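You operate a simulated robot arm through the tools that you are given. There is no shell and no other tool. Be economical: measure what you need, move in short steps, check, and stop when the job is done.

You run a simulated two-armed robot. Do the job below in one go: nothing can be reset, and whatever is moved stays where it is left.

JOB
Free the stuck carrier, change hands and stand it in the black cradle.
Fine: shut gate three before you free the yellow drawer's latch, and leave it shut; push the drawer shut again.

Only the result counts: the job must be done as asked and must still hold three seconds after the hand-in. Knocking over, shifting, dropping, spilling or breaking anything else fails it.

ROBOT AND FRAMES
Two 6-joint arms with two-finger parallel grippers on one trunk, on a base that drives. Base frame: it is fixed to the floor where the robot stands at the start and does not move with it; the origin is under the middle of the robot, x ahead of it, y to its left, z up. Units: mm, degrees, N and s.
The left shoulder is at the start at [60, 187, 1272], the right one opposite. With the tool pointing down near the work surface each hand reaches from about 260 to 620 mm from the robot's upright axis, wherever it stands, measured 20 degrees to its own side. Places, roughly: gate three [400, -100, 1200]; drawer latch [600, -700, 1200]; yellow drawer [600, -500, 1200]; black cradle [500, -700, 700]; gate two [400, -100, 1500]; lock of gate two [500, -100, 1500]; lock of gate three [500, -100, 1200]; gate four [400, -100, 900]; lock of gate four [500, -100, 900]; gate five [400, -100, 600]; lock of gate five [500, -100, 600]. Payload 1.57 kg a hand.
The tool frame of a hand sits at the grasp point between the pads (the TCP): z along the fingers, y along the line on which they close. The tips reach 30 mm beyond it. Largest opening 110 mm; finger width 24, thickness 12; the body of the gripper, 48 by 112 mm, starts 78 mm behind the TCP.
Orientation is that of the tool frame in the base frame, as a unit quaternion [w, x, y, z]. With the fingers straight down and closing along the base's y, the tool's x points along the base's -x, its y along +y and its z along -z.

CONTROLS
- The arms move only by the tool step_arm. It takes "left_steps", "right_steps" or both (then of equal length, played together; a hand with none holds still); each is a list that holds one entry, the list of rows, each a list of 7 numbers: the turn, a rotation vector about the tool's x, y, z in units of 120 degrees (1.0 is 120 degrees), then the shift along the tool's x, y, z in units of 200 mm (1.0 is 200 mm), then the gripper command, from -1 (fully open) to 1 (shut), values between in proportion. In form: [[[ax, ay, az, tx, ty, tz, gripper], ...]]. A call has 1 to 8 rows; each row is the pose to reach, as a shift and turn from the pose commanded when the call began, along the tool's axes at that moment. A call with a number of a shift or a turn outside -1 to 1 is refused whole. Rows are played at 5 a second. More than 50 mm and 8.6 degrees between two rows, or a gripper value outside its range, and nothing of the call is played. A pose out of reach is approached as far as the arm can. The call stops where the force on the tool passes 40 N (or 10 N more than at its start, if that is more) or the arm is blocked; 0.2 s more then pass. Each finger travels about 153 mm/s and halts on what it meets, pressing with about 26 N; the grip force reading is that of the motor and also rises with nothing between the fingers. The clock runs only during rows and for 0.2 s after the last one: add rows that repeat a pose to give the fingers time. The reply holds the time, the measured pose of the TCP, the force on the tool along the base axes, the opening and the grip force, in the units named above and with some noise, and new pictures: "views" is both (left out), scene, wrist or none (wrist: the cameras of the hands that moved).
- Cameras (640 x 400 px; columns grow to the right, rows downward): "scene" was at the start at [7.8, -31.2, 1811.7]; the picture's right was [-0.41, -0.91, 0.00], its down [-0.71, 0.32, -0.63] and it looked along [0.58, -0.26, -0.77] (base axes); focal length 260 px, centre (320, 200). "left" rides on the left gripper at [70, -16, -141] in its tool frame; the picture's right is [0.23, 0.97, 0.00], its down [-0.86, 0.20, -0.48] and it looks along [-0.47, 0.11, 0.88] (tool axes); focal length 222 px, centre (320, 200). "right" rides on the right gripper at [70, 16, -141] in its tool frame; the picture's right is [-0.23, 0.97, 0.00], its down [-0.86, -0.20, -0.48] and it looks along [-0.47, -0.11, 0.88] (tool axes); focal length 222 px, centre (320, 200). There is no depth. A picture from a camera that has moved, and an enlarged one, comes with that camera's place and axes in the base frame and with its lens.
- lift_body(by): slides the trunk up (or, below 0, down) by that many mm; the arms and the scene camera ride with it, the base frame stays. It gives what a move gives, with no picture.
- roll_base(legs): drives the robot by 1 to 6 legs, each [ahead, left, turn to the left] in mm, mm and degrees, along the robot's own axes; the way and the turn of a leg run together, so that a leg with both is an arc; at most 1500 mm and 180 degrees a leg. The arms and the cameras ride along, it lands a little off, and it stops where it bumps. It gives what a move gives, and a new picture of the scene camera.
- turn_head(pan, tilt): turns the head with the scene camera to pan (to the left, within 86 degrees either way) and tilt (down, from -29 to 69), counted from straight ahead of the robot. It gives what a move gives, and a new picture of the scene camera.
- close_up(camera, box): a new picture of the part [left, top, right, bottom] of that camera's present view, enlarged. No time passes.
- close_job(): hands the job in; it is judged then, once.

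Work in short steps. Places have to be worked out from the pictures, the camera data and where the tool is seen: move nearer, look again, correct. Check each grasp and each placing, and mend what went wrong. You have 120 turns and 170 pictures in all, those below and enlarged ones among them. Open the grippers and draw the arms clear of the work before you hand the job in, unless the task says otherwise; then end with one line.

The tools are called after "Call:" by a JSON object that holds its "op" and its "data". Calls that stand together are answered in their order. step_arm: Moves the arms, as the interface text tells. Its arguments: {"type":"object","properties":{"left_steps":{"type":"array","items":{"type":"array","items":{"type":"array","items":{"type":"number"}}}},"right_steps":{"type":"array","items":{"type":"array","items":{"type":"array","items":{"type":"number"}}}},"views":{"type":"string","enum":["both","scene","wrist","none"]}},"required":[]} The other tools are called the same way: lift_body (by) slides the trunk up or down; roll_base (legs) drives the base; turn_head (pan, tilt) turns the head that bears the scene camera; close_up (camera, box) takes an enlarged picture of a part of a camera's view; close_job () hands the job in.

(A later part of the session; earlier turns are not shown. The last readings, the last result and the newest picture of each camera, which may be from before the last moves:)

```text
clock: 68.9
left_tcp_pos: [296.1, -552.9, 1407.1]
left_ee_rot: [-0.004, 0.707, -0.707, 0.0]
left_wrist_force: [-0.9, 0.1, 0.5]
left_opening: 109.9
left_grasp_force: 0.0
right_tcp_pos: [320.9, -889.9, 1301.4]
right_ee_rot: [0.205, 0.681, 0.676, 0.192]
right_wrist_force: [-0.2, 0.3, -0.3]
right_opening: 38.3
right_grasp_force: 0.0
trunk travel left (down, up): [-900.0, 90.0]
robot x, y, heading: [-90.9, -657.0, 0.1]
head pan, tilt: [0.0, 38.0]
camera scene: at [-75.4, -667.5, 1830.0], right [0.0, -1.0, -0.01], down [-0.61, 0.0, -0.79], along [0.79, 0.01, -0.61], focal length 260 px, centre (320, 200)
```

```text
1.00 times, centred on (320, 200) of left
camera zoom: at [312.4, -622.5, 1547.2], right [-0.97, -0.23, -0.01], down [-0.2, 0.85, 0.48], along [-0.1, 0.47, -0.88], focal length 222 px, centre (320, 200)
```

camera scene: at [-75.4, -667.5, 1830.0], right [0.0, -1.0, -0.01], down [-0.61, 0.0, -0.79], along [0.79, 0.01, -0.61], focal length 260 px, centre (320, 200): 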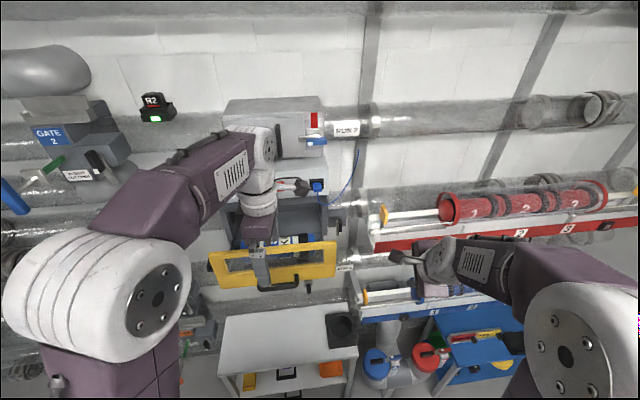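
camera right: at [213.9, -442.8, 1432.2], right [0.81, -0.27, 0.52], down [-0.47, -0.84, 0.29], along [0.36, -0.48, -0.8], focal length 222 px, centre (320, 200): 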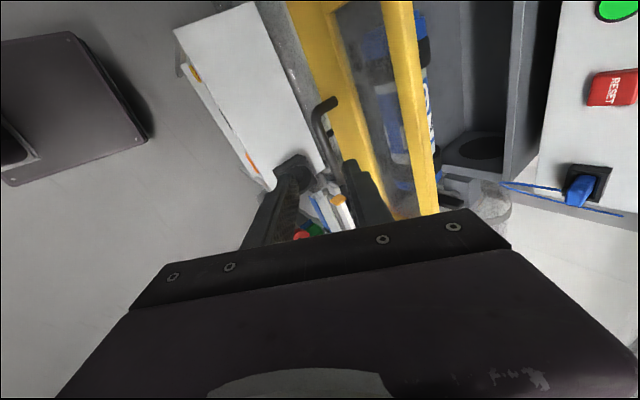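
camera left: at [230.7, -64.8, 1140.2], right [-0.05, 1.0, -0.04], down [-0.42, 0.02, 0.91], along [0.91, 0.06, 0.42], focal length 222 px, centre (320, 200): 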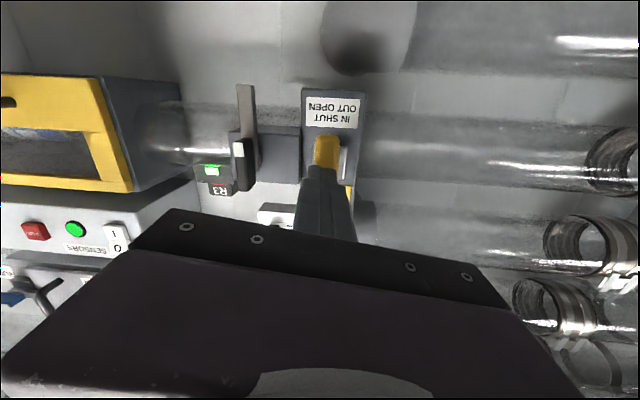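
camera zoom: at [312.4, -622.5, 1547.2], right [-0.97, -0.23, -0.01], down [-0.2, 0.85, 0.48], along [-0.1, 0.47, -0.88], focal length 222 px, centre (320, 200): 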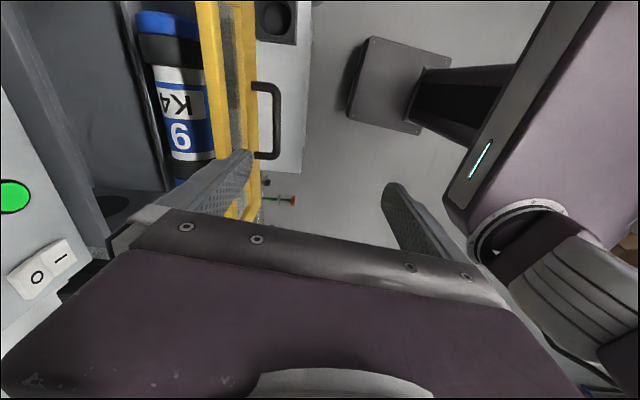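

The carrier (dia ≈72) has its axis near x≈505, z≈1195; drawer front lies at x≈400–447 and the sensor box face at x≈562, so I need a slightly tilted (15°), narrowed grasp. I go to a hover above it and check.

Call:
{"op": "step_arm", "data": {"left_steps": [[[0.02, 0, 0, -0.01, -0.15, 0.05, -0.56], [0.042, 0, 0, -0.02, -0.3, 0.12, -0.56], [0.063, 0, 0, -0.03, -0.45, 0.2, -0.56], [0.083, 0, 0, -0.04, -0.6, 0.28, -0.56], [0.104, 0, 0, -0.05, -0.75, 0.36, -0.56], [0.125, 0, 0, -0.065, -0.9, 0.44, -0.56], [0.125, 0, 0, -0.065, -0.9, 0.44, -0.56]]]}}

```text
clock: 70.3
left_tcp_pos: [469.4, -531.5, 1329.1]
left_ee_rot: [0.092, -0.701, 0.701, -0.09]
left_wrist_force: [-3.6, -1.4, 8.7]
left_opening: 86.0
left_grasp_force: 0.4
right_tcp_pos: [325.7, -882.7, 1301.4]
right_ee_rot: [0.205, 0.681, 0.677, 0.189]
right_wrist_force: [0.6, 0.3, 0.4]
right_opening: 38.4
right_grasp_force: 0.1
trunk travel left (down, up): [-900.0, 90.0]
robot x, y, heading: [-88.2, -658.3, 0.3]
head pan, tilt: [0.0, 38.0]
stopped in row 6 (left hand): the force on the tool passed its limit (the readings are from after the stop); the commanded pose is now the measured one
camera scene: at [-68.9, -656.8, 1829.7], right [0.01, -1.0, 0.0], down [-0.61, 0.0, -0.79], along [0.79, 0.0, -0.61], focal length 260 px, centre (320, 200)
camera left: at [449.7, -600.3, 1469.8], right [-0.94, -0.23, -0.25], down [-0.32, 0.85, 0.41], along [0.12, 0.47, -0.88], focal length 222 px, centre (320, 200)
```

scene: 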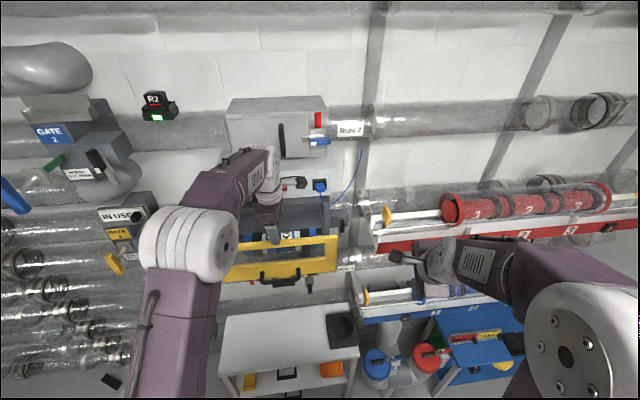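
left: 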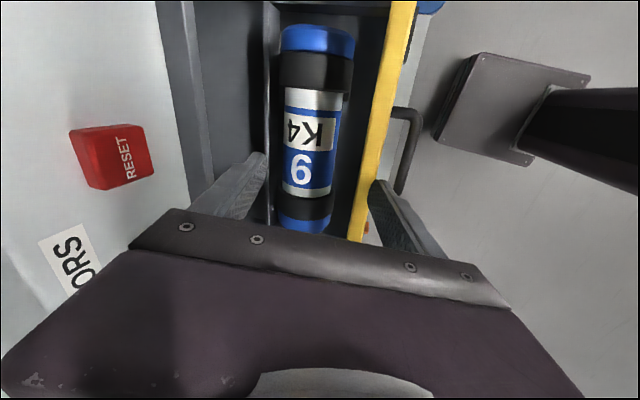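

Contact stopped me at hover height. I enlarge the scene to find what touches.

Call:
{"op": "close_up", "data": {"camera": "scene", "box": [200, 130, 360, 290]}}

Call:
{"op": "close_up", "data": {"camera": "left", "box": [150, 0, 450, 260]}}

```text
2.50 times, centred on (280, 210) of scene
camera zoom: at [-68.9, -656.8, 1829.7], right [0.01, -1.0, 0.0], down [-0.61, 0.0, -0.79], along [0.79, 0.0, -0.61], focal length 649 px, centre (420, 175)
```

zoom: 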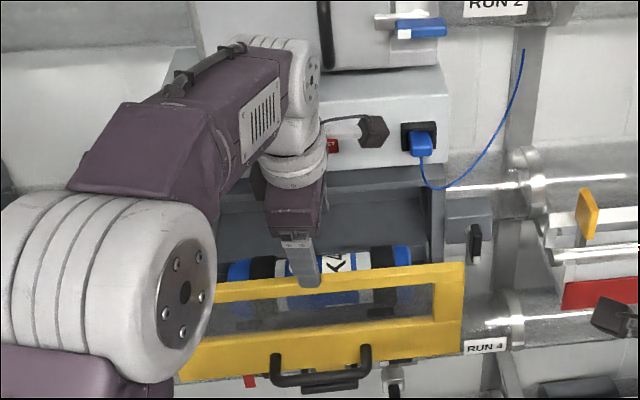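

```text
1.54 times, centred on (300, 130) of left
camera zoom: at [449.7, -600.3, 1469.8], right [-0.94, -0.23, -0.25], down [-0.32, 0.85, 0.41], along [0.12, 0.47, -0.88], focal length 342 px, centre (351, 308)
```

zoom: 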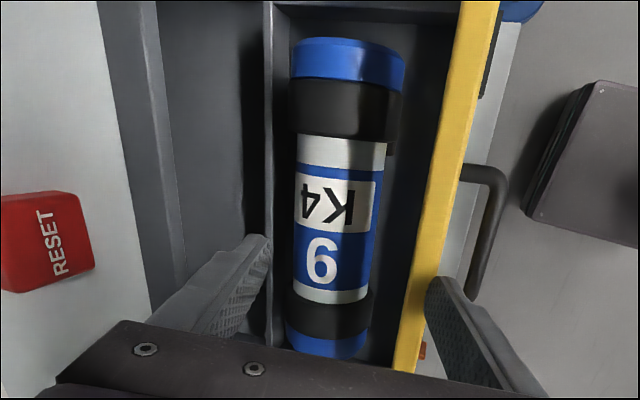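

The front finger rested on the drawer panel's top edge (so its top is z≈1287, inner side x≈444); nothing shifted. The carrier's axis is near x≈511, z≈1195–1205. I lift 20 mm, set the hand upright and centre it over the carrier, opening 86.

Call:
{"op": "step_arm", "data": {"left_steps": [[[0, 0, 0, 0, -0.026, -0.1, -0.56], [-0.03, 0, 0, -0.005, -0.07, -0.06, -0.56], [-0.06, 0, 0, -0.01, -0.12, 0, -0.56], [-0.09, 0, 0, -0.015, -0.16, 0.05, -0.56], [-0.125, 0, 0, -0.018, -0.2, 0.08, -0.56], [-0.125, 0, 0, -0.018, -0.2, 0.08, -0.56]]], "views": "wrist"}}

```text
clock: 71.5
left_tcp_pos: [472.5, -529.5, 1318.6]
left_ee_rot: [0.003, -0.706, 0.708, -0.007]
left_wrist_force: [-1.2, -9.4, 15.3]
left_opening: 87.3
left_grasp_force: 0.2
left hand out of reach, approached as far as the arm can: row 4, 5, 6
right_tcp_pos: [324.4, -886.2, 1301.4]
right_ee_rot: [0.205, 0.681, 0.677, 0.189]
right_wrist_force: [0.9, 0.8, -0.4]
right_opening: 38.6
right_grasp_force: 0.0
trunk travel left (down, up): [-900.0, 90.0]
robot x, y, heading: [-89.5, -656.7, 0.5]
head pan, tilt: [0.0, 38.0]
stopped in row 6 (left hand): the force on the tool passed its limit (the readings are from after the stop); the commanded pose is now the measured one
camera left: at [487.5, -598.4, 1460.5], right [-0.97, -0.22, -0.01], down [-0.2, 0.86, 0.47], along [-0.09, 0.46, -0.88], focal length 222 px, centre (320, 200)
```

left: 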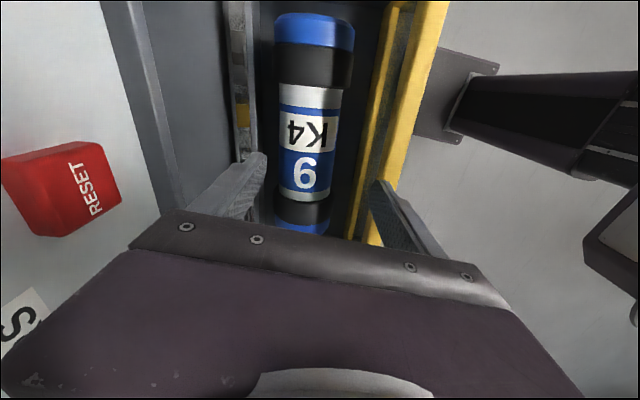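

The hand is at its reach limit and touched the panel top again. I raise 40 mm, then drive the base 45 mm forward.

Call:
{"op": "step_arm", "data": {"left_steps": [[[0, 0, 0, 0, 0.02, -0.1, -0.56], [0, 0, 0, 0, 0.02, -0.2, -0.56]]], "views": "none"}}

Call:
{"op": "roll_base", "data": {"legs": [[60, 0, 0]]}}

Call:
{"op": "close_up", "data": {"camera": "left", "box": [100, 0, 500, 260]}}

```text
clock: 72.1
left_tcp_pos: [458.9, -526.0, 1351.1]
left_ee_rot: [0.004, -0.707, 0.708, -0.005]
left_wrist_force: [-0.5, -0.7, 0.2]
left_opening: 85.6
left_grasp_force: 0.2
left hand out of reach, approached as far as the arm can: row 1, 2
right_tcp_pos: [325.3, -882.8, 1301.0]
right_ee_rot: [0.206, 0.681, 0.677, 0.189]
right_wrist_force: [0.8, -0.1, -0.7]
right_opening: 38.4
right_grasp_force: 0.1
trunk travel left (down, up): [-900.0, 90.0]
robot x, y, heading: [-92.3, -656.5, 0.2]
head pan, tilt: [0.0, 38.0]
```

```text
clock: 73.2
left_tcp_pos: [517.5, -523.0, 1351.9]
left_ee_rot: [0.004, 0.708, -0.706, -0.003]
left_wrist_force: [-1.0, 0.6, 0.7]
left_opening: 83.9
left_grasp_force: 0.0
right_tcp_pos: [392.5, -881.4, 1300.1]
right_ee_rot: [0.204, 0.681, 0.678, 0.187]
right_wrist_force: [1.0, -0.4, -0.2]
right_opening: 38.6
right_grasp_force: 0.1
trunk travel left (down, up): [-900.0, 90.0]
robot x, y, heading: [-26.2, -657.2, 0.1]
head pan, tilt: [0.0, 38.0]
stopped in leg 1: the force on the tool passed its limit (the readings are from after the stop); the commanded pose is now the measured one
camera scene: at [0.4, -656.5, 1829.8], right [0.01, -1.0, 0.0], down [-0.62, 0.0, -0.79], along [0.79, 0.0, -0.62], focal length 260 px, centre (320, 200)
```

scene: 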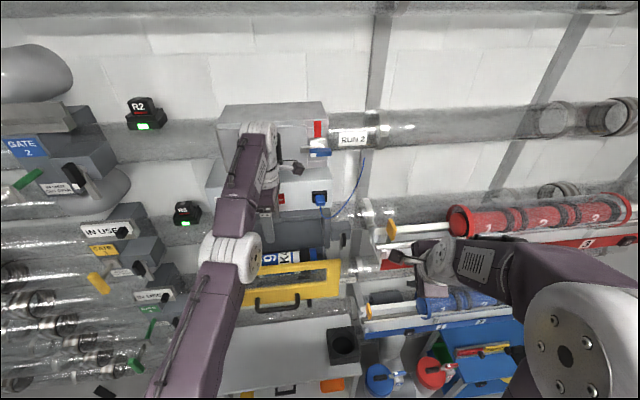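

```text
1.54 times, centred on (300, 130) of left
camera zoom: at [537.3, -592.0, 1492.3], right [-0.97, -0.23, 0.01], down [-0.2, 0.86, 0.48], along [-0.12, 0.46, -0.88], focal length 342 px, centre (351, 308)
```

zoom: 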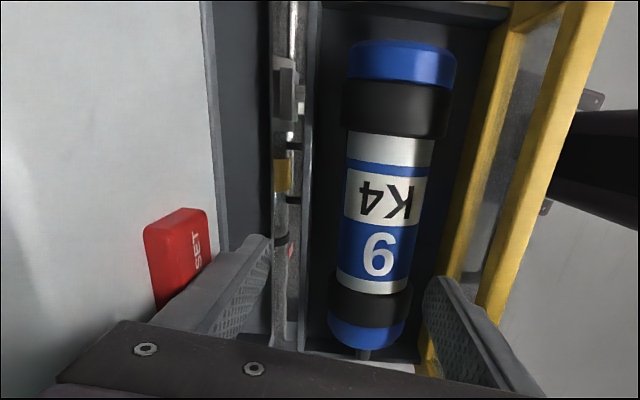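

Back finger touched the sensor box at x≈575; fresh near-vertical views put the carrier axis at x≈481 and panel inner edge ≈424. I back off to x≈482, narrow to 80 mm and look before descending.

Call:
{"op": "step_arm", "data": {"left_steps": [[[0, 0, 0, 0, 0.09, 0, -0.455], [0, 0, 0, 0.035, 0.175, 0, -0.455], [0, 0, 0, 0.035, 0.175, 0.12, -0.455], [0, 0, 0, 0.035, 0.175, 0.12, -0.455]]], "views": "wrist"}}

```text
clock: 74.2
left_tcp_pos: [508.0, -530.0, 1360.9]
left_ee_rot: [0.005, 0.708, -0.706, -0.005]
left_wrist_force: [1.0, 0.2, -0.2]
left_opening: 80.2
left_grasp_force: 0.0
left hand out of reach, approached as far as the arm can: row 1, 2, 3, 4
right_tcp_pos: [388.7, -881.7, 1301.6]
right_ee_rot: [0.204, 0.681, 0.677, 0.188]
right_wrist_force: [0.0, 0.0, -0.2]
right_opening: 38.4
right_grasp_force: 0.0
trunk travel left (down, up): [-900.0, 90.0]
robot x, y, heading: [-30.5, -655.1, 0.2]
head pan, tilt: [0.0, 38.0]
camera left: at [526.9, -598.7, 1502.2], right [-0.97, -0.23, 0.01], down [-0.2, 0.86, 0.48], along [-0.12, 0.46, -0.88], focal length 222 px, centre (320, 200)
```

left: 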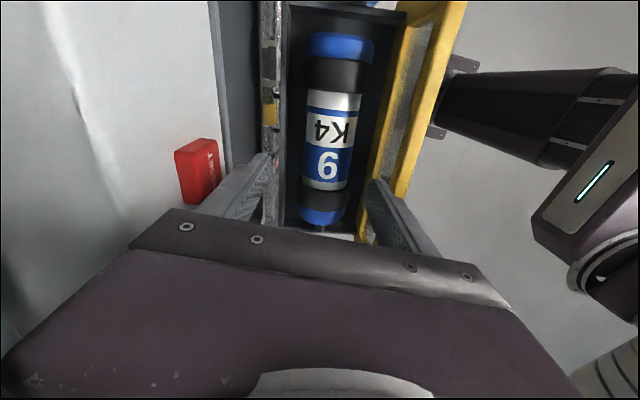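

The hand is too high relative to the shoulder for its reach; I raise the trunk 80 mm to bring the target into the comfortable range, and back the hand to x≈482.

Call:
{"op": "lift_body", "data": {"by": 80}}

Call:
{"op": "step_arm", "data": {"left_steps": [[[0, 0, 0, 0, 0.06, 0.1, -0.455], [0, 0, 0, 0, 0.12, 0.25, -0.455], [0, 0, 0, 0, 0.13, 0.4, -0.455], [0, 0, 0, 0, 0.13, 0.5, -0.455], [0, 0, 0, 0, 0.13, 0.5, -0.455]]], "views": "wrist"}}

```text
clock: 74.6
left_tcp_pos: [505.5, -530.0, 1363.0]
left_ee_rot: [0.015, 0.707, -0.707, -0.015]
left_wrist_force: [-4.9, 0.2, -13.4]
left_opening: 80.0
left_grasp_force: 0.0
right_tcp_pos: [389.4, -881.7, 1310.0]
right_ee_rot: [0.206, 0.68, 0.678, 0.188]
right_wrist_force: [-0.5, 0.3, 0.1]
right_opening: 38.6
right_grasp_force: 0.0
trunk travel left (down, up): [-909.0, 81.0]
robot x, y, heading: [-31.4, -655.7, 0.4]
head pan, tilt: [0.0, 38.0]
stopped: the force on the tool passed its limit (the readings are from after the stop); the commanded pose is now the measured one
```

```text
clock: 75.8
left_tcp_pos: [508.7, -532.2, 1356.1]
left_ee_rot: [0.014, 0.708, -0.706, -0.016]
left_wrist_force: [-0.4, 0.6, 0.3]
left_opening: 80.0
left_grasp_force: 0.1
left hand out of reach, approached as far as the arm can: row 1, 2, 3, 4, 5
right_tcp_pos: [388.9, -881.3, 1310.2]
right_ee_rot: [0.204, 0.68, 0.678, 0.189]
right_wrist_force: [1.0, -1.1, 0.5]
right_opening: 38.5
right_grasp_force: 0.1
trunk travel left (down, up): [-909.0, 81.0]
robot x, y, heading: [-27.9, -657.9, 0.5]
head pan, tilt: [0.0, 38.0]
camera left: at [530.7, -600.5, 1496.6], right [-0.97, -0.23, 0.04], down [-0.18, 0.85, 0.49], along [-0.15, 0.47, -0.87], focal length 222 px, centre (320, 200)
```

left: 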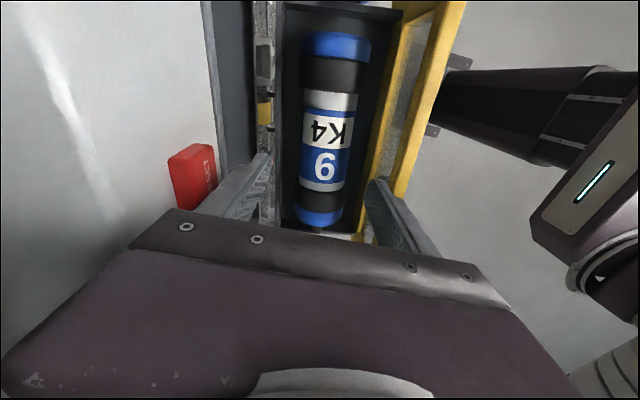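

Something above (hatch or its handle) limits lifting here. I roll back 30 mm, which is where the hand needs to be anyway, and then lift.

Call:
{"op": "roll_base", "data": {"legs": [[-45, 0, 0]]}}

Call:
{"op": "lift_body", "data": {"by": 75}}

```text
clock: 76.7
left_tcp_pos: [473.6, -531.5, 1351.8]
left_ee_rot: [0.018, 0.707, -0.706, -0.019]
left_wrist_force: [0.3, 0.4, 0.0]
left_opening: 80.2
left_grasp_force: 0.0
right_tcp_pos: [354.5, -882.0, 1306.7]
right_ee_rot: [0.202, 0.682, 0.678, 0.186]
right_wrist_force: [-0.2, -0.1, 0.5]
right_opening: 38.6
right_grasp_force: 0.1
trunk travel left (down, up): [-909.0, 81.0]
robot x, y, heading: [-71.7, -656.4, 0.3]
head pan, tilt: [0.0, 38.0]
camera scene: at [-33.3, -656.7, 1838.4], right [0.01, -1.0, 0.0], down [-0.62, 0.0, -0.78], along [0.78, 0.0, -0.62], focal length 260 px, centre (320, 200)
```

scene: 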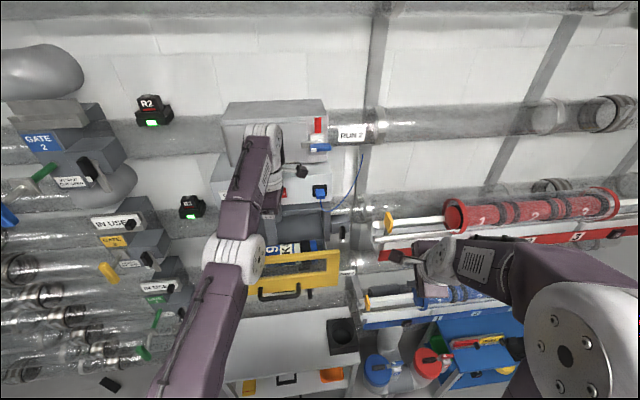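

```text
clock: 77.8
left_tcp_pos: [461.4, -532.4, 1432.1]
left_ee_rot: [0.015, 0.708, -0.706, -0.016]
left_wrist_force: [0.0, 0.5, 0.0]
left_opening: 79.8
left_grasp_force: 0.0
right_tcp_pos: [342.0, -881.8, 1386.1]
right_ee_rot: [0.205, 0.681, 0.677, 0.188]
right_wrist_force: [0.4, -0.1, 0.0]
right_opening: 38.3
right_grasp_force: 0.0
trunk travel left (down, up): [-984.0, 6.0]
robot x, y, heading: [-71.5, -655.8, 0.4]
head pan, tilt: [0.0, 38.0]
```

Trunk raised; hand at [461,-532,1432]. I descend to z≈1320 at x≈481 with the tilt corrected, and look.

Call:
{"op": "step_arm", "data": {"left_steps": [[[0.01, 0, 0, 0, -0.05, 0.1, -0.455], [0.021, 0, 0, 0, -0.1, 0.22, -0.455], [0.021, 0, 0, 0, -0.1, 0.34, -0.455], [0.021, 0, 0, 0, -0.1, 0.46, -0.455], [0.021, 0, 0, 0, -0.1, 0.55, -0.455], [0.021, 0, 0, 0, -0.1, 0.55, -0.455]]], "views": "wrist"}}

```text
clock: 79.2
left_tcp_pos: [463.5, -530.2, 1448.7]
left_ee_rot: [0.002, 0.707, -0.707, -0.005]
left_wrist_force: [0.1, -0.5, 0.2]
left_opening: 80.1
left_grasp_force: 0.1
left hand out of reach, approached as far as the arm can: row 1, 2, 3, 4, 5, 6
right_tcp_pos: [344.9, -881.5, 1384.2]
right_ee_rot: [0.205, 0.681, 0.677, 0.189]
right_wrist_force: [0.7, -0.6, -0.9]
right_opening: 38.5
right_grasp_force: 0.0
trunk travel left (down, up): [-984.0, 6.0]
robot x, y, heading: [-73.2, -653.9, 0.2]
head pan, tilt: [0.0, 38.0]
camera left: at [481.5, -599.4, 1588.7], right [-0.97, -0.23, 0.01], down [-0.2, 0.85, 0.48], along [-0.12, 0.47, -0.88], focal length 222 px, centre (320, 200)
```

left: 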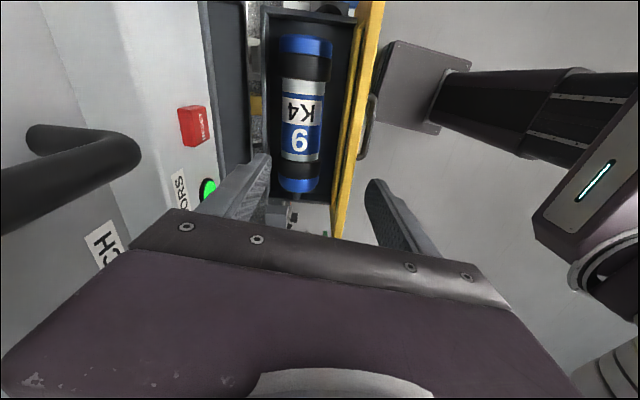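

The arm holds well as it is; I'll use the base for x and the trunk for the descent. First 18 mm forward, then trunk down 120 mm.

Call:
{"op": "roll_base", "data": {"legs": [[18, 0, 0]]}}

Call:
{"op": "lift_body", "data": {"by": -122}}

Call:
{"op": "close_up", "data": {"camera": "left", "box": [100, 0, 500, 260]}}

```text
clock: 80.0
left_tcp_pos: [477.0, -530.9, 1448.5]
left_ee_rot: [0.0, 0.708, -0.707, -0.002]
left_wrist_force: [-0.4, 0.2, 0.1]
left_opening: 80.3
left_grasp_force: 0.1
right_tcp_pos: [358.4, -879.7, 1385.1]
right_ee_rot: [0.205, 0.68, 0.678, 0.19]
right_wrist_force: [0.2, -0.6, 0.2]
right_opening: 38.4
right_grasp_force: 0.1
trunk travel left (down, up): [-984.0, 6.0]
robot x, y, heading: [-55.9, -659.4, 0.4]
head pan, tilt: [0.0, 38.0]
camera scene: at [-37.5, -656.8, 1913.8], right [0.01, -1.0, 0.0], down [-0.61, 0.0, -0.79], along [0.79, 0.0, -0.61], focal length 260 px, centre (320, 200)
```

scene: 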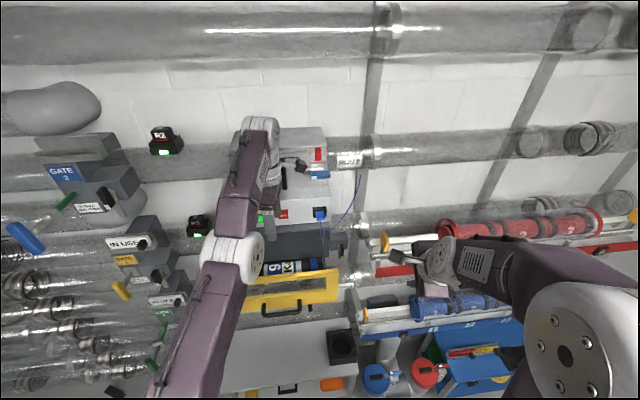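

```text
clock: 81.5
left_tcp_pos: [482.5, -530.8, 1325.3]
left_ee_rot: [0.002, 0.708, -0.707, -0.004]
left_wrist_force: [0.8, -0.5, 0.0]
left_opening: 80.2
left_grasp_force: 0.1
right_tcp_pos: [363.0, -881.8, 1262.8]
right_ee_rot: [0.205, 0.681, 0.678, 0.189]
right_wrist_force: [-0.3, 1.3, -0.3]
right_opening: 38.3
right_grasp_force: 0.1
trunk travel left (down, up): [-862.0, 128.0]
robot x, y, heading: [-57.5, -656.2, 0.3]
head pan, tilt: [0.0, 38.0]
```

```text
1.54 times, centred on (300, 130) of left
camera zoom: at [500.2, -599.4, 1466.4], right [-0.97, -0.23, 0.01], down [-0.2, 0.85, 0.48], along [-0.12, 0.47, -0.88], focal length 342 px, centre (351, 308)
```

zoom: 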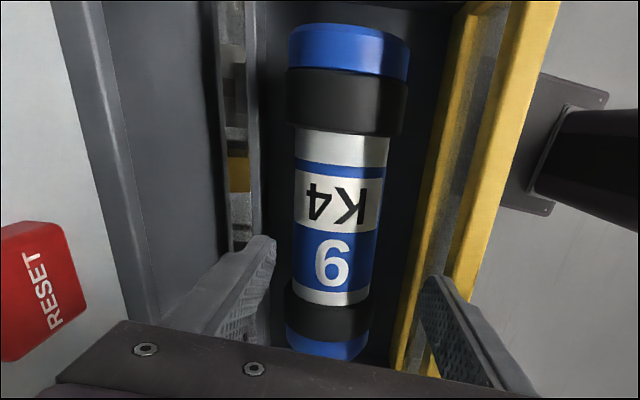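

The tool axis is 12 mm short of the carrier's axis (≈494). I roll 12 mm forward, set the opening to 76, and check.

Call:
{"op": "roll_base", "data": {"legs": [[13, 0, 0]]}}

Call:
{"op": "close_up", "data": {"camera": "left", "box": [100, 0, 500, 260]}}

```text
clock: 82.3
left_tcp_pos: [491.1, -531.6, 1327.4]
left_ee_rot: [0.001, 0.707, -0.707, -0.004]
left_wrist_force: [-0.9, 0.3, 0.3]
left_opening: 80.0
left_grasp_force: 0.0
right_tcp_pos: [372.4, -881.6, 1264.8]
right_ee_rot: [0.206, 0.681, 0.677, 0.189]
right_wrist_force: [-0.6, -0.2, 0.5]
right_opening: 38.6
right_grasp_force: 0.3
trunk travel left (down, up): [-862.0, 128.0]
robot x, y, heading: [-43.4, -655.4, 0.1]
head pan, tilt: [0.0, 38.0]
camera scene: at [-23.2, -656.6, 1791.8], right [0.01, -1.0, 0.0], down [-0.61, 0.0, -0.79], along [0.79, 0.0, -0.61], focal length 260 px, centre (320, 200)
```

scene: 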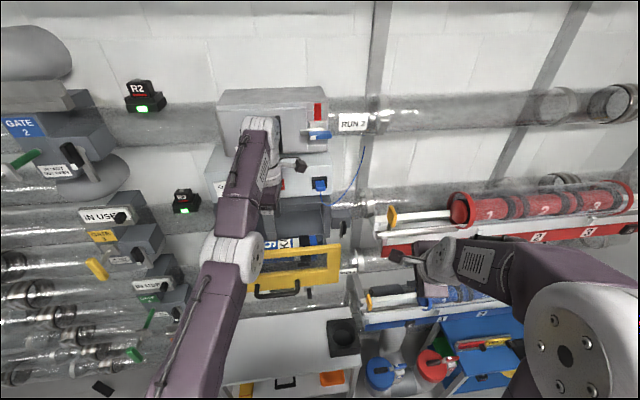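

```text
1.54 times, centred on (300, 130) of left
camera zoom: at [508.4, -599.3, 1468.4], right [-0.97, -0.23, 0.0], down [-0.2, 0.85, 0.48], along [-0.11, 0.47, -0.88], focal length 342 px, centre (351, 308)
```

zoom: 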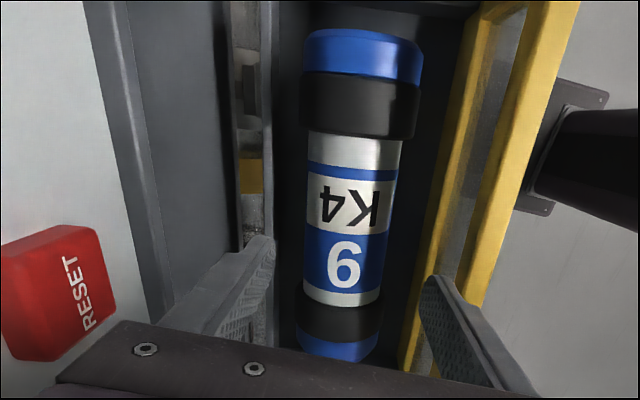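

Centred. I descend by trunk 60 mm and look.

Call:
{"op": "lift_body", "data": {"by": -60}}

Call:
{"op": "close_up", "data": {"camera": "left", "box": [100, 0, 500, 260]}}

```text
clock: 83.3
left_tcp_pos: [494.2, -529.8, 1265.3]
left_ee_rot: [0.003, 0.707, -0.707, -0.004]
left_wrist_force: [-0.7, -0.5, -0.2]
left_opening: 80.0
left_grasp_force: 0.1
right_tcp_pos: [376.7, -881.1, 1202.4]
right_ee_rot: [0.205, 0.68, 0.678, 0.189]
right_wrist_force: [-0.4, 0.9, 0.3]
right_opening: 38.4
right_grasp_force: 0.1
trunk travel left (down, up): [-802.0, 188.0]
robot x, y, heading: [-41.7, -661.7, 0.2]
head pan, tilt: [0.0, 38.0]
```

```text
1.54 times, centred on (300, 130) of left
camera zoom: at [513.5, -599.3, 1406.3], right [-0.97, -0.23, 0.01], down [-0.2, 0.85, 0.48], along [-0.12, 0.47, -0.88], focal length 342 px, centre (351, 308)
```

zoom: 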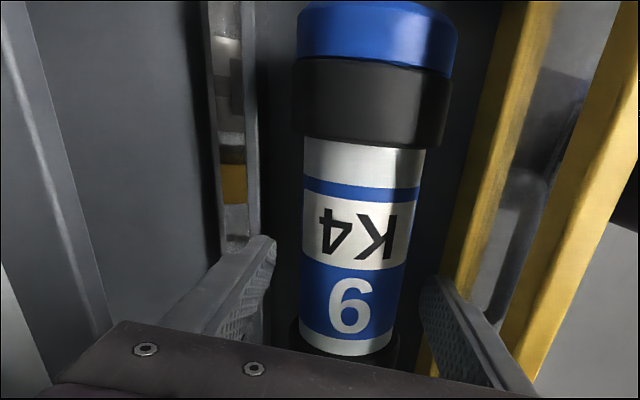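

Fingers are straddling the carrier well. Down another 40 mm.

Call:
{"op": "lift_body", "data": {"by": -40}}

Call:
{"op": "close_up", "data": {"camera": "left", "box": [100, 0, 500, 260]}}

Call:
{"op": "close_up", "data": {"camera": "scene", "box": [210, 160, 370, 280]}}

```text
clock: 84.1
left_tcp_pos: [494.9, -529.5, 1226.4]
left_ee_rot: [0.001, 0.707, -0.707, -0.004]
left_wrist_force: [0.1, -0.2, 0.8]
left_opening: 80.1
left_grasp_force: 0.1
right_tcp_pos: [375.0, -881.4, 1163.4]
right_ee_rot: [0.205, 0.681, 0.677, 0.189]
right_wrist_force: [0.2, 0.6, -0.6]
right_opening: 38.3
right_grasp_force: 0.0
trunk travel left (down, up): [-762.0, 228.0]
robot x, y, heading: [-42.1, -657.0, 0.3]
head pan, tilt: [0.0, 38.0]
```

```text
1.54 times, centred on (300, 130) of left
camera zoom: at [512.2, -599.2, 1366.8], right [-0.97, -0.23, 0.01], down [-0.2, 0.85, 0.48], along [-0.12, 0.47, -0.88], focal length 342 px, centre (351, 308)
```

zoom: 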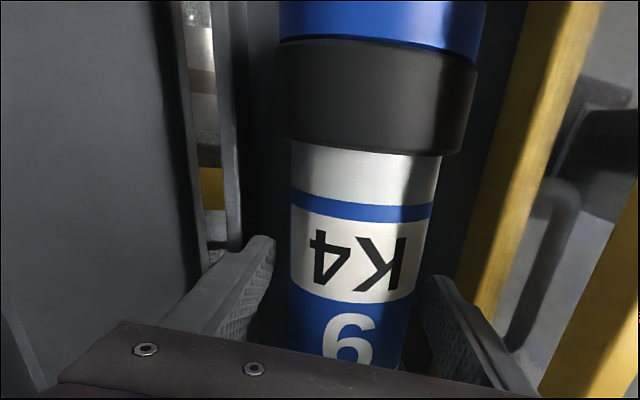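

```text
3.33 times, centred on (290, 220) of scene
camera zoom: at [-18.6, -656.6, 1691.7], right [0.01, -1.0, 0.0], down [-0.62, 0.0, -0.79], along [0.79, 0.0, -0.62], focal length 865 px, centre (420, 133)
```

zoom: 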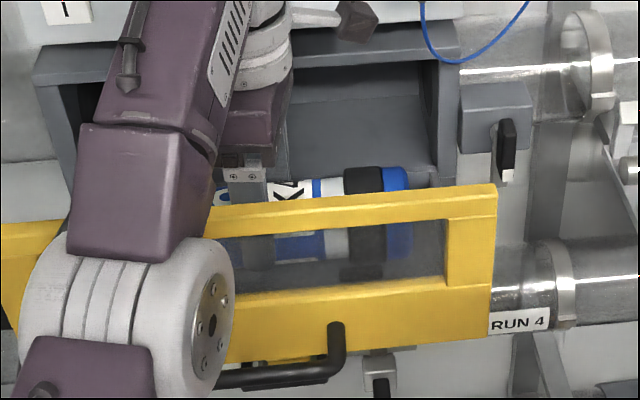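

Scene view suggests the carrier axis at z≈1198. I lower 20 mm more, then close the fingers.

Call:
{"op": "lift_body", "data": {"by": -20}}

Call:
{"op": "step_arm", "data": {"left_steps": [[[0, 0, 0, 0, 0, 0, 0.2], [0, 0, 0, 0, 0, 0, 0.5], [0, 0, 0, 0, 0, 0, 0.7], [0, 0, 0, 0, 0, 0, 0.7]]], "views": "wrist"}}

```text
clock: 84.8
left_tcp_pos: [494.6, -531.1, 1205.2]
left_ee_rot: [0.001, 0.708, -0.707, -0.004]
left_wrist_force: [-0.1, 0.2, -0.3]
left_opening: 80.1
left_grasp_force: 0.1
right_tcp_pos: [375.2, -881.1, 1143.6]
right_ee_rot: [0.205, 0.681, 0.678, 0.188]
right_wrist_force: [-0.7, 0.6, -0.5]
right_opening: 38.4
right_grasp_force: 0.1
trunk travel left (down, up): [-742.0, 248.0]
robot x, y, heading: [-43.1, -660.1, 0.5]
head pan, tilt: [0.0, 38.0]
```

```text
clock: 85.8
left_tcp_pos: [495.2, -529.5, 1206.1]
left_ee_rot: [0.001, 0.708, -0.707, -0.004]
left_wrist_force: [-2.2, 0.5, -0.4]
left_opening: 68.1
left_grasp_force: 26.0
right_tcp_pos: [374.9, -881.3, 1141.9]
right_ee_rot: [0.205, 0.68, 0.678, 0.189]
right_wrist_force: [-0.4, 0.1, 0.5]
right_opening: 38.8
right_grasp_force: 0.2
trunk travel left (down, up): [-742.0, 248.0]
robot x, y, heading: [-42.0, -656.3, 0.4]
head pan, tilt: [0.0, 38.0]
camera left: at [512.3, -599.1, 1346.7], right [-0.97, -0.23, 0.01], down [-0.2, 0.85, 0.48], along [-0.12, 0.47, -0.88], focal length 222 px, centre (320, 200)
```

left: 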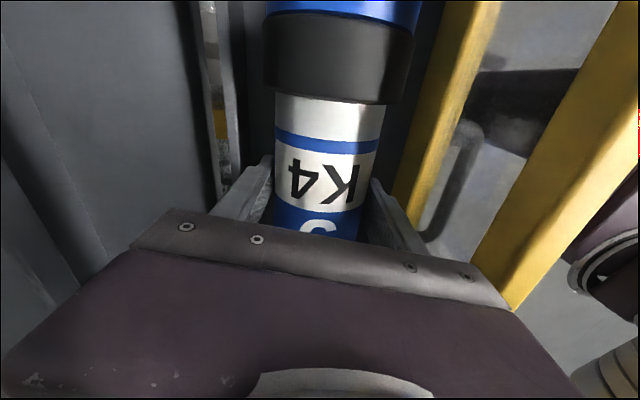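

Gripped: 68 mm, 26 N. I lift 100 mm by trunk, go back 15 mm (away from the hatch), and check that the carrier comes along.

Call:
{"op": "lift_body", "data": {"by": 100}}

Call:
{"op": "roll_base", "data": {"legs": [[-17, 0, 0]]}}

Call:
{"op": "lift_body", "data": {"by": 75}}

Call:
{"op": "close_up", "data": {"camera": "left", "box": [0, 0, 640, 400]}}

```text
clock: 87.1
left_tcp_pos: [494.8, -531.2, 1305.8]
left_ee_rot: [0.002, 0.708, -0.707, -0.005]
left_wrist_force: [-0.2, 0.3, -2.9]
left_opening: 66.1
left_grasp_force: 26.5
right_tcp_pos: [377.4, -881.3, 1242.8]
right_ee_rot: [0.204, 0.681, 0.678, 0.187]
right_wrist_force: [0.2, -0.5, 0.3]
right_opening: 38.5
right_grasp_force: 0.0
trunk travel left (down, up): [-842.0, 148.0]
robot x, y, heading: [-41.8, -654.6, 0.2]
head pan, tilt: [0.0, 38.0]
```

```text
clock: 87.9
left_tcp_pos: [483.2, -530.9, 1302.5]
left_ee_rot: [0.004, 0.708, -0.707, -0.005]
left_wrist_force: [-0.2, 0.2, -2.3]
left_opening: 65.9
left_grasp_force: 26.3
right_tcp_pos: [363.8, -881.2, 1241.3]
right_ee_rot: [0.203, 0.681, 0.678, 0.187]
right_wrist_force: [0.8, 0.6, -0.9]
right_opening: 38.5
right_grasp_force: 0.1
trunk travel left (down, up): [-842.0, 148.0]
robot x, y, heading: [-61.4, -655.8, 0.4]
head pan, tilt: [0.0, 38.0]
camera scene: at [-27.4, -656.6, 1771.5], right [0.01, -1.0, 0.0], down [-0.62, 0.0, -0.79], along [0.79, 0.0, -0.62], focal length 260 px, centre (320, 200)
```

scene: 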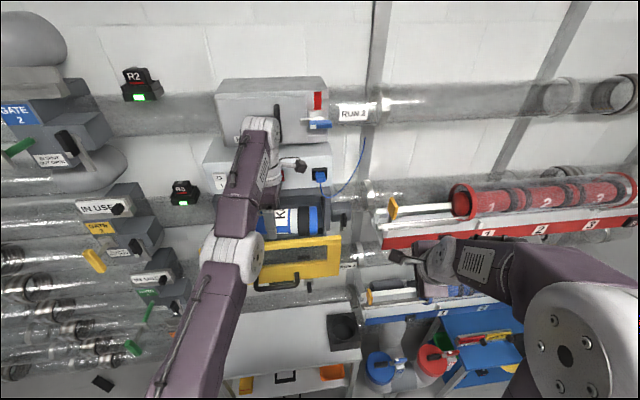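

```text
clock: 89.0
left_tcp_pos: [478.3, -531.0, 1381.5]
left_ee_rot: [0.002, 0.708, -0.706, -0.004]
left_wrist_force: [0.5, 0.1, -1.8]
left_opening: 66.1
left_grasp_force: 26.1
right_tcp_pos: [357.9, -881.9, 1318.2]
right_ee_rot: [0.205, 0.681, 0.677, 0.189]
right_wrist_force: [-0.4, -0.3, -0.5]
right_opening: 38.6
right_grasp_force: 0.2
trunk travel left (down, up): [-917.0, 73.0]
robot x, y, heading: [-60.2, -656.2, 0.3]
head pan, tilt: [0.0, 38.0]
```

```text
1.00 times, centred on (320, 200) of left
camera zoom: at [495.8, -599.3, 1521.3], right [-0.97, -0.23, 0.01], down [-0.2, 0.85, 0.48], along [-0.12, 0.47, -0.88], focal length 222 px, centre (320, 200)
```

zoom: 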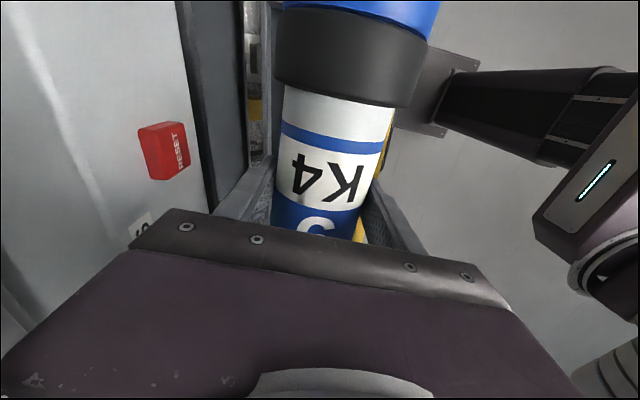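

The carrier came out cleanly and hangs firmly (≈2.3 N). I back away 350 mm into free space.

Call:
{"op": "roll_base", "data": {"legs": [[-350, 0, 0]]}}

Call:
{"op": "step_arm", "data": {"left_steps": [[[0, 0, 0, 0.08, 0.1, 0.0, 0.7], [0, 0, 0, 0.16, 0.2, 0.0, 0.7], [0, 0, 0, 0.24, 0.3, 0.03, 0.7], [0, 0, 0, 0.34, 0.4, 0.06, 0.7], [0, 0, 0, 0.44, 0.5, 0.1, 0.7], [0, 0, 0, 0.54, 0.6, 0.13, 0.7], [0, 0, 0, 0.66, 0.69, 0.16, 0.7], [0, 0, 0, 0.66, 0.69, 0.16, 0.7]]], "views": "scene"}}

```text
clock: 91.3
left_tcp_pos: [132.5, -533.5, 1379.4]
left_ee_rot: [0.002, 0.707, -0.707, -0.004]
left_wrist_force: [0.8, 0.6, -3.2]
left_opening: 65.8
left_grasp_force: 26.2
right_tcp_pos: [12.4, -884.1, 1317.5]
right_ee_rot: [0.203, 0.681, 0.678, 0.187]
right_wrist_force: [0.3, -1.5, 0.7]
right_opening: 38.5
right_grasp_force: 0.1
trunk travel left (down, up): [-917.0, 73.0]
robot x, y, heading: [-408.5, -658.0, 0.4]
head pan, tilt: [0.0, 38.0]
camera scene: at [-379.4, -658.5, 1846.6], right [0.0, -1.0, 0.0], down [-0.62, 0.0, -0.79], along [0.79, 0.0, -0.62], focal length 260 px, centre (320, 200)
```

scene: 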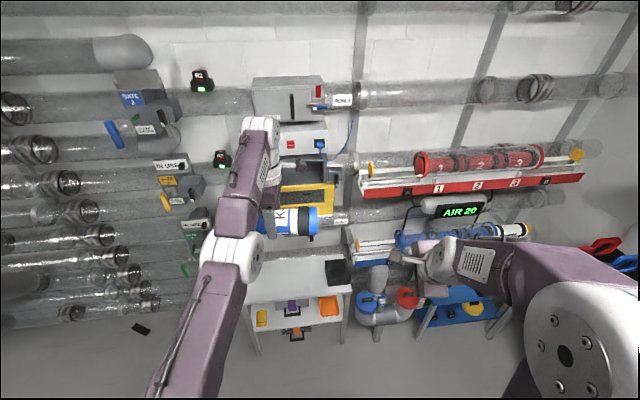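

```text
clock: 93.1
left_tcp_pos: [79.5, -690.8, 1377.5]
left_ee_rot: [0.004, 0.707, -0.707, -0.006]
left_wrist_force: [-0.4, 0.8, -2.1]
left_opening: 65.4
left_grasp_force: 25.8
left hand out of reach, approached as far as the arm can: row 1, 2, 3, 4, 5, 6, 7, 8
right_tcp_pos: [9.4, -882.6, 1318.3]
right_ee_rot: [0.205, 0.681, 0.678, 0.187]
right_wrist_force: [-0.7, -0.3, 0.0]
right_opening: 38.7
right_grasp_force: 0.0
trunk travel left (down, up): [-917.0, 73.0]
robot x, y, heading: [-412.0, -657.6, 0.3]
head pan, tilt: [0.0, 38.0]
camera scene: at [-383.1, -657.8, 1846.7], right [0.0, -1.0, 0.0], down [-0.62, 0.0, -0.79], along [0.79, 0.0, -0.62], focal length 260 px, centre (320, 200)
```

scene: 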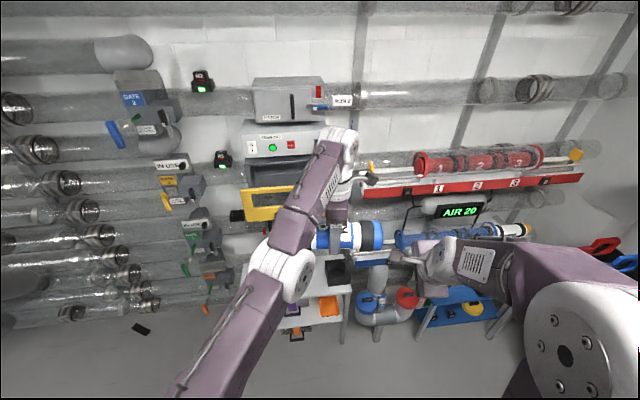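

Both hands are in front of me now. I pitch the right hand up to ~35° (so its camera stays clear of the left gripper), open it, and bring it to a point short of the carrier's right ring.

Call:
{"op": "step_arm", "data": {"right_steps": [[[-0.03, 0, 0, 0.08, 0.04, -0.07, -0.8], [-0.06, 0, 0, 0.16, 0.08, -0.14, -0.8], [-0.1, 0, 0, 0.25, 0.12, -0.22, -0.8], [-0.13, 0, 0, 0.36, 0.16, -0.3, -0.8], [-0.17, 0, 0, 0.47, 0.2, -0.38, -0.8], [-0.208, 0, 0, 0.585, 0.24, -0.456, -0.8], [-0.208, 0, 0, 0.585, 0.24, -0.456, -0.8]]]}}

```text
clock: 94.7
left_tcp_pos: [80.2, -690.5, 1376.1]
left_ee_rot: [0.002, 0.708, -0.706, -0.008]
left_wrist_force: [-0.7, -0.2, -2.2]
left_opening: 65.1
left_grasp_force: 25.9
right_tcp_pos: [23.1, -774.9, 1448.1]
right_ee_rot: [0.344, 0.621, 0.623, 0.329]
right_wrist_force: [0.2, 0.0, -0.6]
right_opening: 99.0
right_grasp_force: 0.1
right hand out of reach, approached as far as the arm can: row 5, 6, 7
trunk travel left (down, up): [-917.0, 73.0]
robot x, y, heading: [-410.8, -658.8, 0.1]
head pan, tilt: [0.0, 38.0]
camera scene: at [-383.3, -658.9, 1846.7], right [0.0, -1.0, 0.0], down [-0.62, 0.0, -0.79], along [0.79, 0.0, -0.62], focal length 260 px, centre (320, 200)
camera right: at [-86.7, -702.3, 1538.8], right [0.53, -0.21, 0.82], down [-0.52, -0.85, 0.11], along [0.67, -0.48, -0.56], focal length 222 px, centre (320, 200)
```

scene: 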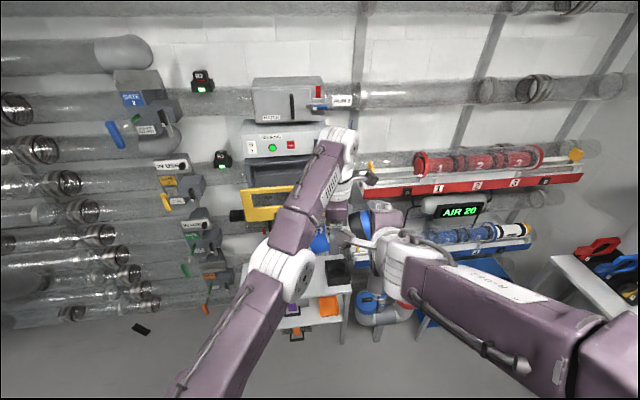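
right: 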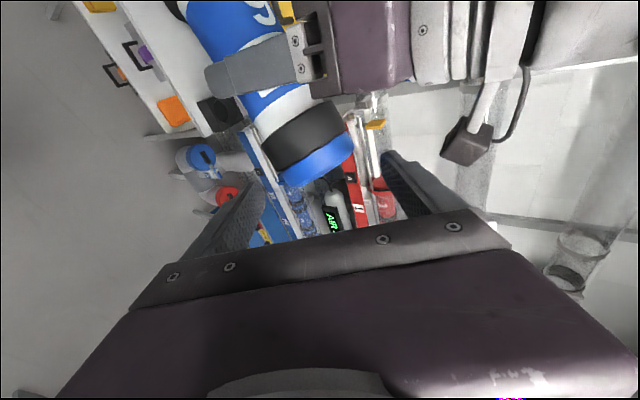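

The right hand faces the ring: it is ≈90 mm ahead, ≈25 mm toward the lower finger, ≈20 mm to the left. I correct these and advance 40 mm.

Call:
{"op": "step_arm", "data": {"right_steps": [[[0, 0, 0, 0.04, -0.06, 0.02, -0.8], [0, 0, 0, 0.09, -0.12, 0.05, -0.8], [0, 0, 0, 0.09, -0.12, 0.12, -0.8], [0, 0, 0, 0.09, -0.12, 0.2, -0.8], [0, 0, 0, 0.09, -0.12, 0.2, -0.8]]], "views": "wrist"}}

```text
clock: 95.9
left_tcp_pos: [80.0, -691.2, 1378.3]
left_ee_rot: [0.003, 0.707, -0.707, -0.008]
left_wrist_force: [-0.3, -0.3, -2.3]
left_opening: 64.6
left_grasp_force: 26.1
right_tcp_pos: [39.1, -773.6, 1449.3]
right_ee_rot: [0.344, 0.621, 0.622, 0.329]
right_wrist_force: [-0.1, -0.6, 0.5]
right_opening: 99.0
right_grasp_force: 0.1
right hand out of reach, approached as far as the arm can: row 1, 2, 3, 4, 5
trunk travel left (down, up): [-917.0, 73.0]
robot x, y, heading: [-406.1, -654.3, 0.3]
head pan, tilt: [0.0, 38.0]
camera right: at [-70.0, -699.7, 1539.8], right [0.53, -0.21, 0.82], down [-0.52, -0.85, 0.11], along [0.67, -0.48, -0.56], focal length 222 px, centre (320, 200)
```

right: 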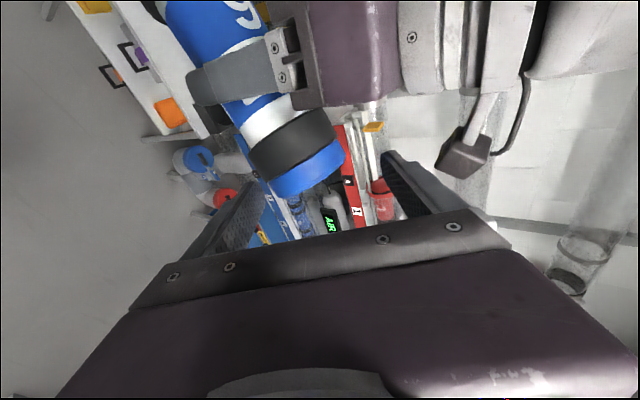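

The right arm cannot come lower or further inward from this height. I test lowering the left hand (with the carrier) relative to the shoulders, where both arms have more room.

Call:
{"op": "step_arm", "data": {"left_steps": [[[0, 0, 0, 0, 0, 0.12, 0.7], [0, 0, 0, 0, 0, 0.25, 0.7], [0, 0, 0, 0, 0, 0.38, 0.7], [0, 0, 0, 0, 0, 0.5, 0.7], [0, 0, 0, 0, 0, 0.62, 0.7], [0, 0, 0, 0, 0, 0.75, 0.7]]], "right_steps": [[[0, 0, 0, -0.1, 0, -0.1, -0.8], [0, 0, 0, -0.2, 0, -0.1, -0.8], [0, 0, 0, -0.3, 0, -0.1, -0.8], [0, 0, 0, -0.4, 0, -0.1, -0.8], [0, 0, 0, -0.5, 0, -0.1, -0.8], [0, 0, 0, -0.5, 0, -0.1, -0.8]]], "views": "scene"}}

```text
clock: 97.3
left_tcp_pos: [79.4, -691.2, 1377.6]
left_ee_rot: [-0.002, -0.707, 0.707, 0.007]
left_wrist_force: [-0.1, -0.2, -2.9]
left_opening: 64.7
left_grasp_force: 26.1
left hand out of reach, approached as far as the arm can: row 1, 2, 3, 4, 5, 6
right_tcp_pos: [40.5, -872.5, 1455.6]
right_ee_rot: [0.347, 0.621, 0.621, 0.33]
right_wrist_force: [-0.3, 0.9, -0.1]
right_opening: 98.9
right_grasp_force: 0.1
right hand out of reach, approached as far as the arm can: row 1, 2, 3, 4, 5, 6
trunk travel left (down, up): [-917.0, 73.0]
robot x, y, heading: [-409.8, -654.5, 0.2]
head pan, tilt: [0.0, 38.0]
camera scene: at [-383.3, -658.6, 1846.7], right [0.0, -1.0, 0.0], down [-0.62, 0.0, -0.79], along [0.79, 0.0, -0.62], focal length 260 px, centre (320, 200)
```

scene: 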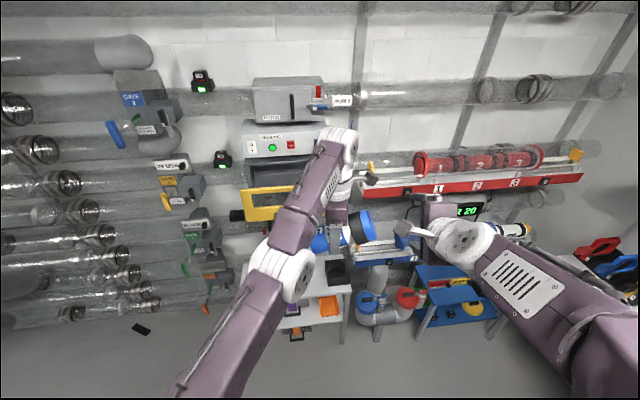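

New plan: the left hand presents the carrier upright (its forward pose suits that arm), and the right hand, pointing down, takes the top end from above, which is also ideal for placing. I turn the left hand in two calls while moving it out to the front-left.

Call:
{"op": "step_arm", "data": {"left_steps": [[[0.036, -0.036, 0.036, -0.05, -0.044, 0.0, 0.75], [0.072, -0.072, 0.072, -0.1, -0.088, 0.0, 0.75], [0.108, -0.108, 0.108, -0.15, -0.13, 0.0, 0.75], [0.144, -0.144, 0.144, -0.2, -0.175, 0.0, 0.75], [0.18, -0.18, 0.18, -0.26, -0.22, 0.02, 0.75], [0.216, -0.216, 0.216, -0.32, -0.27, 0.05, 0.75], [0.252, -0.252, 0.252, -0.38, -0.33, 0.1, 0.75], [0.288, -0.288, 0.288, -0.44, -0.39, 0.15, 0.75]]]}}

```text
clock: 99.1
left_tcp_pos: [35.0, -720.2, 1541.2]
left_ee_rot: [0.372, -0.435, 0.818, 0.052]
left_wrist_force: [-0.3, 0.3, -3.1]
left_opening: 65.0
left_grasp_force: 26.1
left hand out of reach, approached as far as the arm can: row 1, 2, 3, 4, 5, 6, 7, 8
right_tcp_pos: [37.9, -873.6, 1455.4]
right_ee_rot: [0.348, 0.621, 0.62, 0.331]
right_wrist_force: [0.0, 0.2, -1.4]
right_opening: 99.0
right_grasp_force: 0.0
trunk travel left (down, up): [-917.0, 73.0]
robot x, y, heading: [-410.0, -658.8, 0.3]
head pan, tilt: [0.0, 38.0]
camera scene: at [-386.1, -660.5, 1846.8], right [0.0, -1.0, 0.0], down [-0.61, 0.0, -0.79], along [0.79, 0.0, -0.61], focal length 260 px, centre (320, 200)
camera left: at [-55.6, -833.6, 1601.5], right [-0.81, 0.45, -0.38], down [-0.12, 0.5, 0.85], along [0.58, 0.74, -0.35], focal length 222 px, centre (320, 200)
```

scene: 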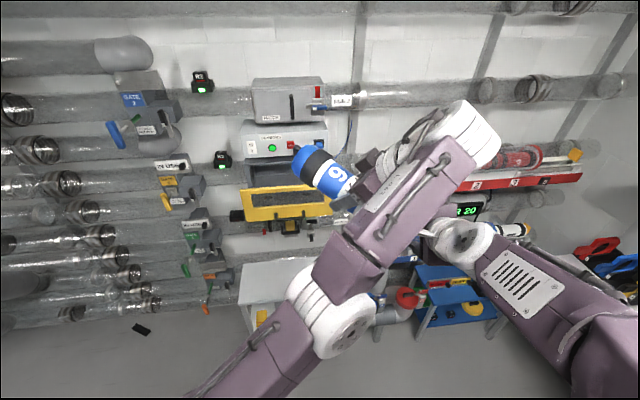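
left: 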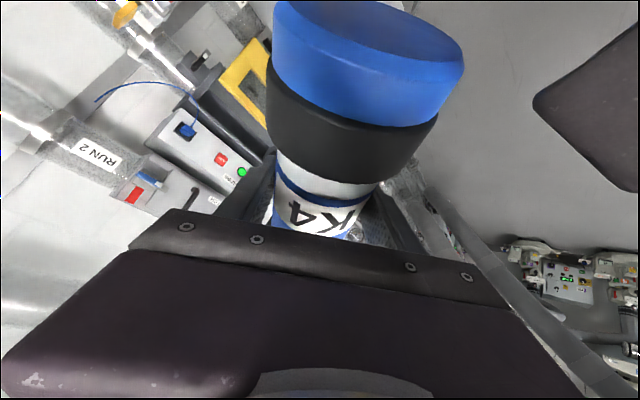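

The left hand twisted but strayed inward and up. I now translate it outward to the front-left and down, keeping this orientation.

Call:
{"op": "step_arm", "data": {"left_steps": [[[0, 0, 0, -0.027, 0.016, 0.115, 0.75], [0, 0, 0, -0.054, 0.032, 0.23, 0.75], [0, 0, 0, -0.081, 0.048, 0.345, 0.75], [0, 0, 0, -0.108, 0.063, 0.46, 0.75], [0, 0, 0, -0.135, 0.079, 0.575, 0.75], [0, 0, 0, -0.162, 0.095, 0.69, 0.75], [0, 0, 0, -0.189, 0.11, 0.805, 0.75], [0, 0, 0, -0.216, 0.126, 0.92, 0.75]]], "views": "scene"}}

```text
clock: 100.9
left_tcp_pos: [47.2, -695.1, 1552.5]
left_ee_rot: [0.366, -0.437, 0.82, 0.055]
left_wrist_force: [0.0, 0.4, -2.4]
left_opening: 65.1
left_grasp_force: 25.8
left hand out of reach, approached as far as the arm can: row 1, 2, 3, 4, 5, 6, 7, 8
right_tcp_pos: [40.5, -871.5, 1455.1]
right_ee_rot: [0.347, 0.62, 0.621, 0.331]
right_wrist_force: [-1.4, 0.0, 0.3]
right_opening: 99.2
right_grasp_force: 0.0
trunk travel left (down, up): [-917.0, 73.0]
robot x, y, heading: [-411.4, -662.1, 0.2]
head pan, tilt: [0.0, 38.0]
camera scene: at [-383.5, -657.8, 1846.7], right [0.0, -1.0, 0.0], down [-0.62, 0.0, -0.79], along [0.79, 0.0, -0.62], focal length 260 px, centre (320, 200)
```

scene: 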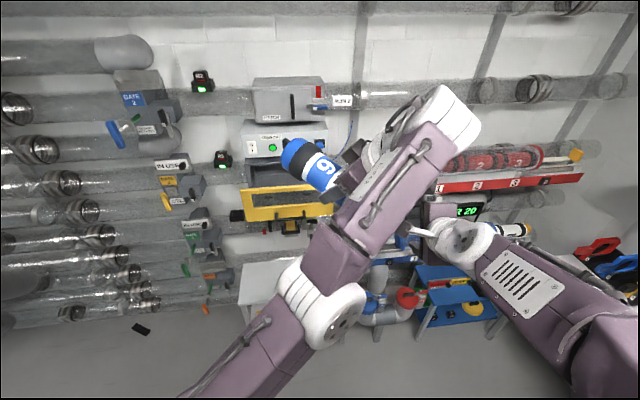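

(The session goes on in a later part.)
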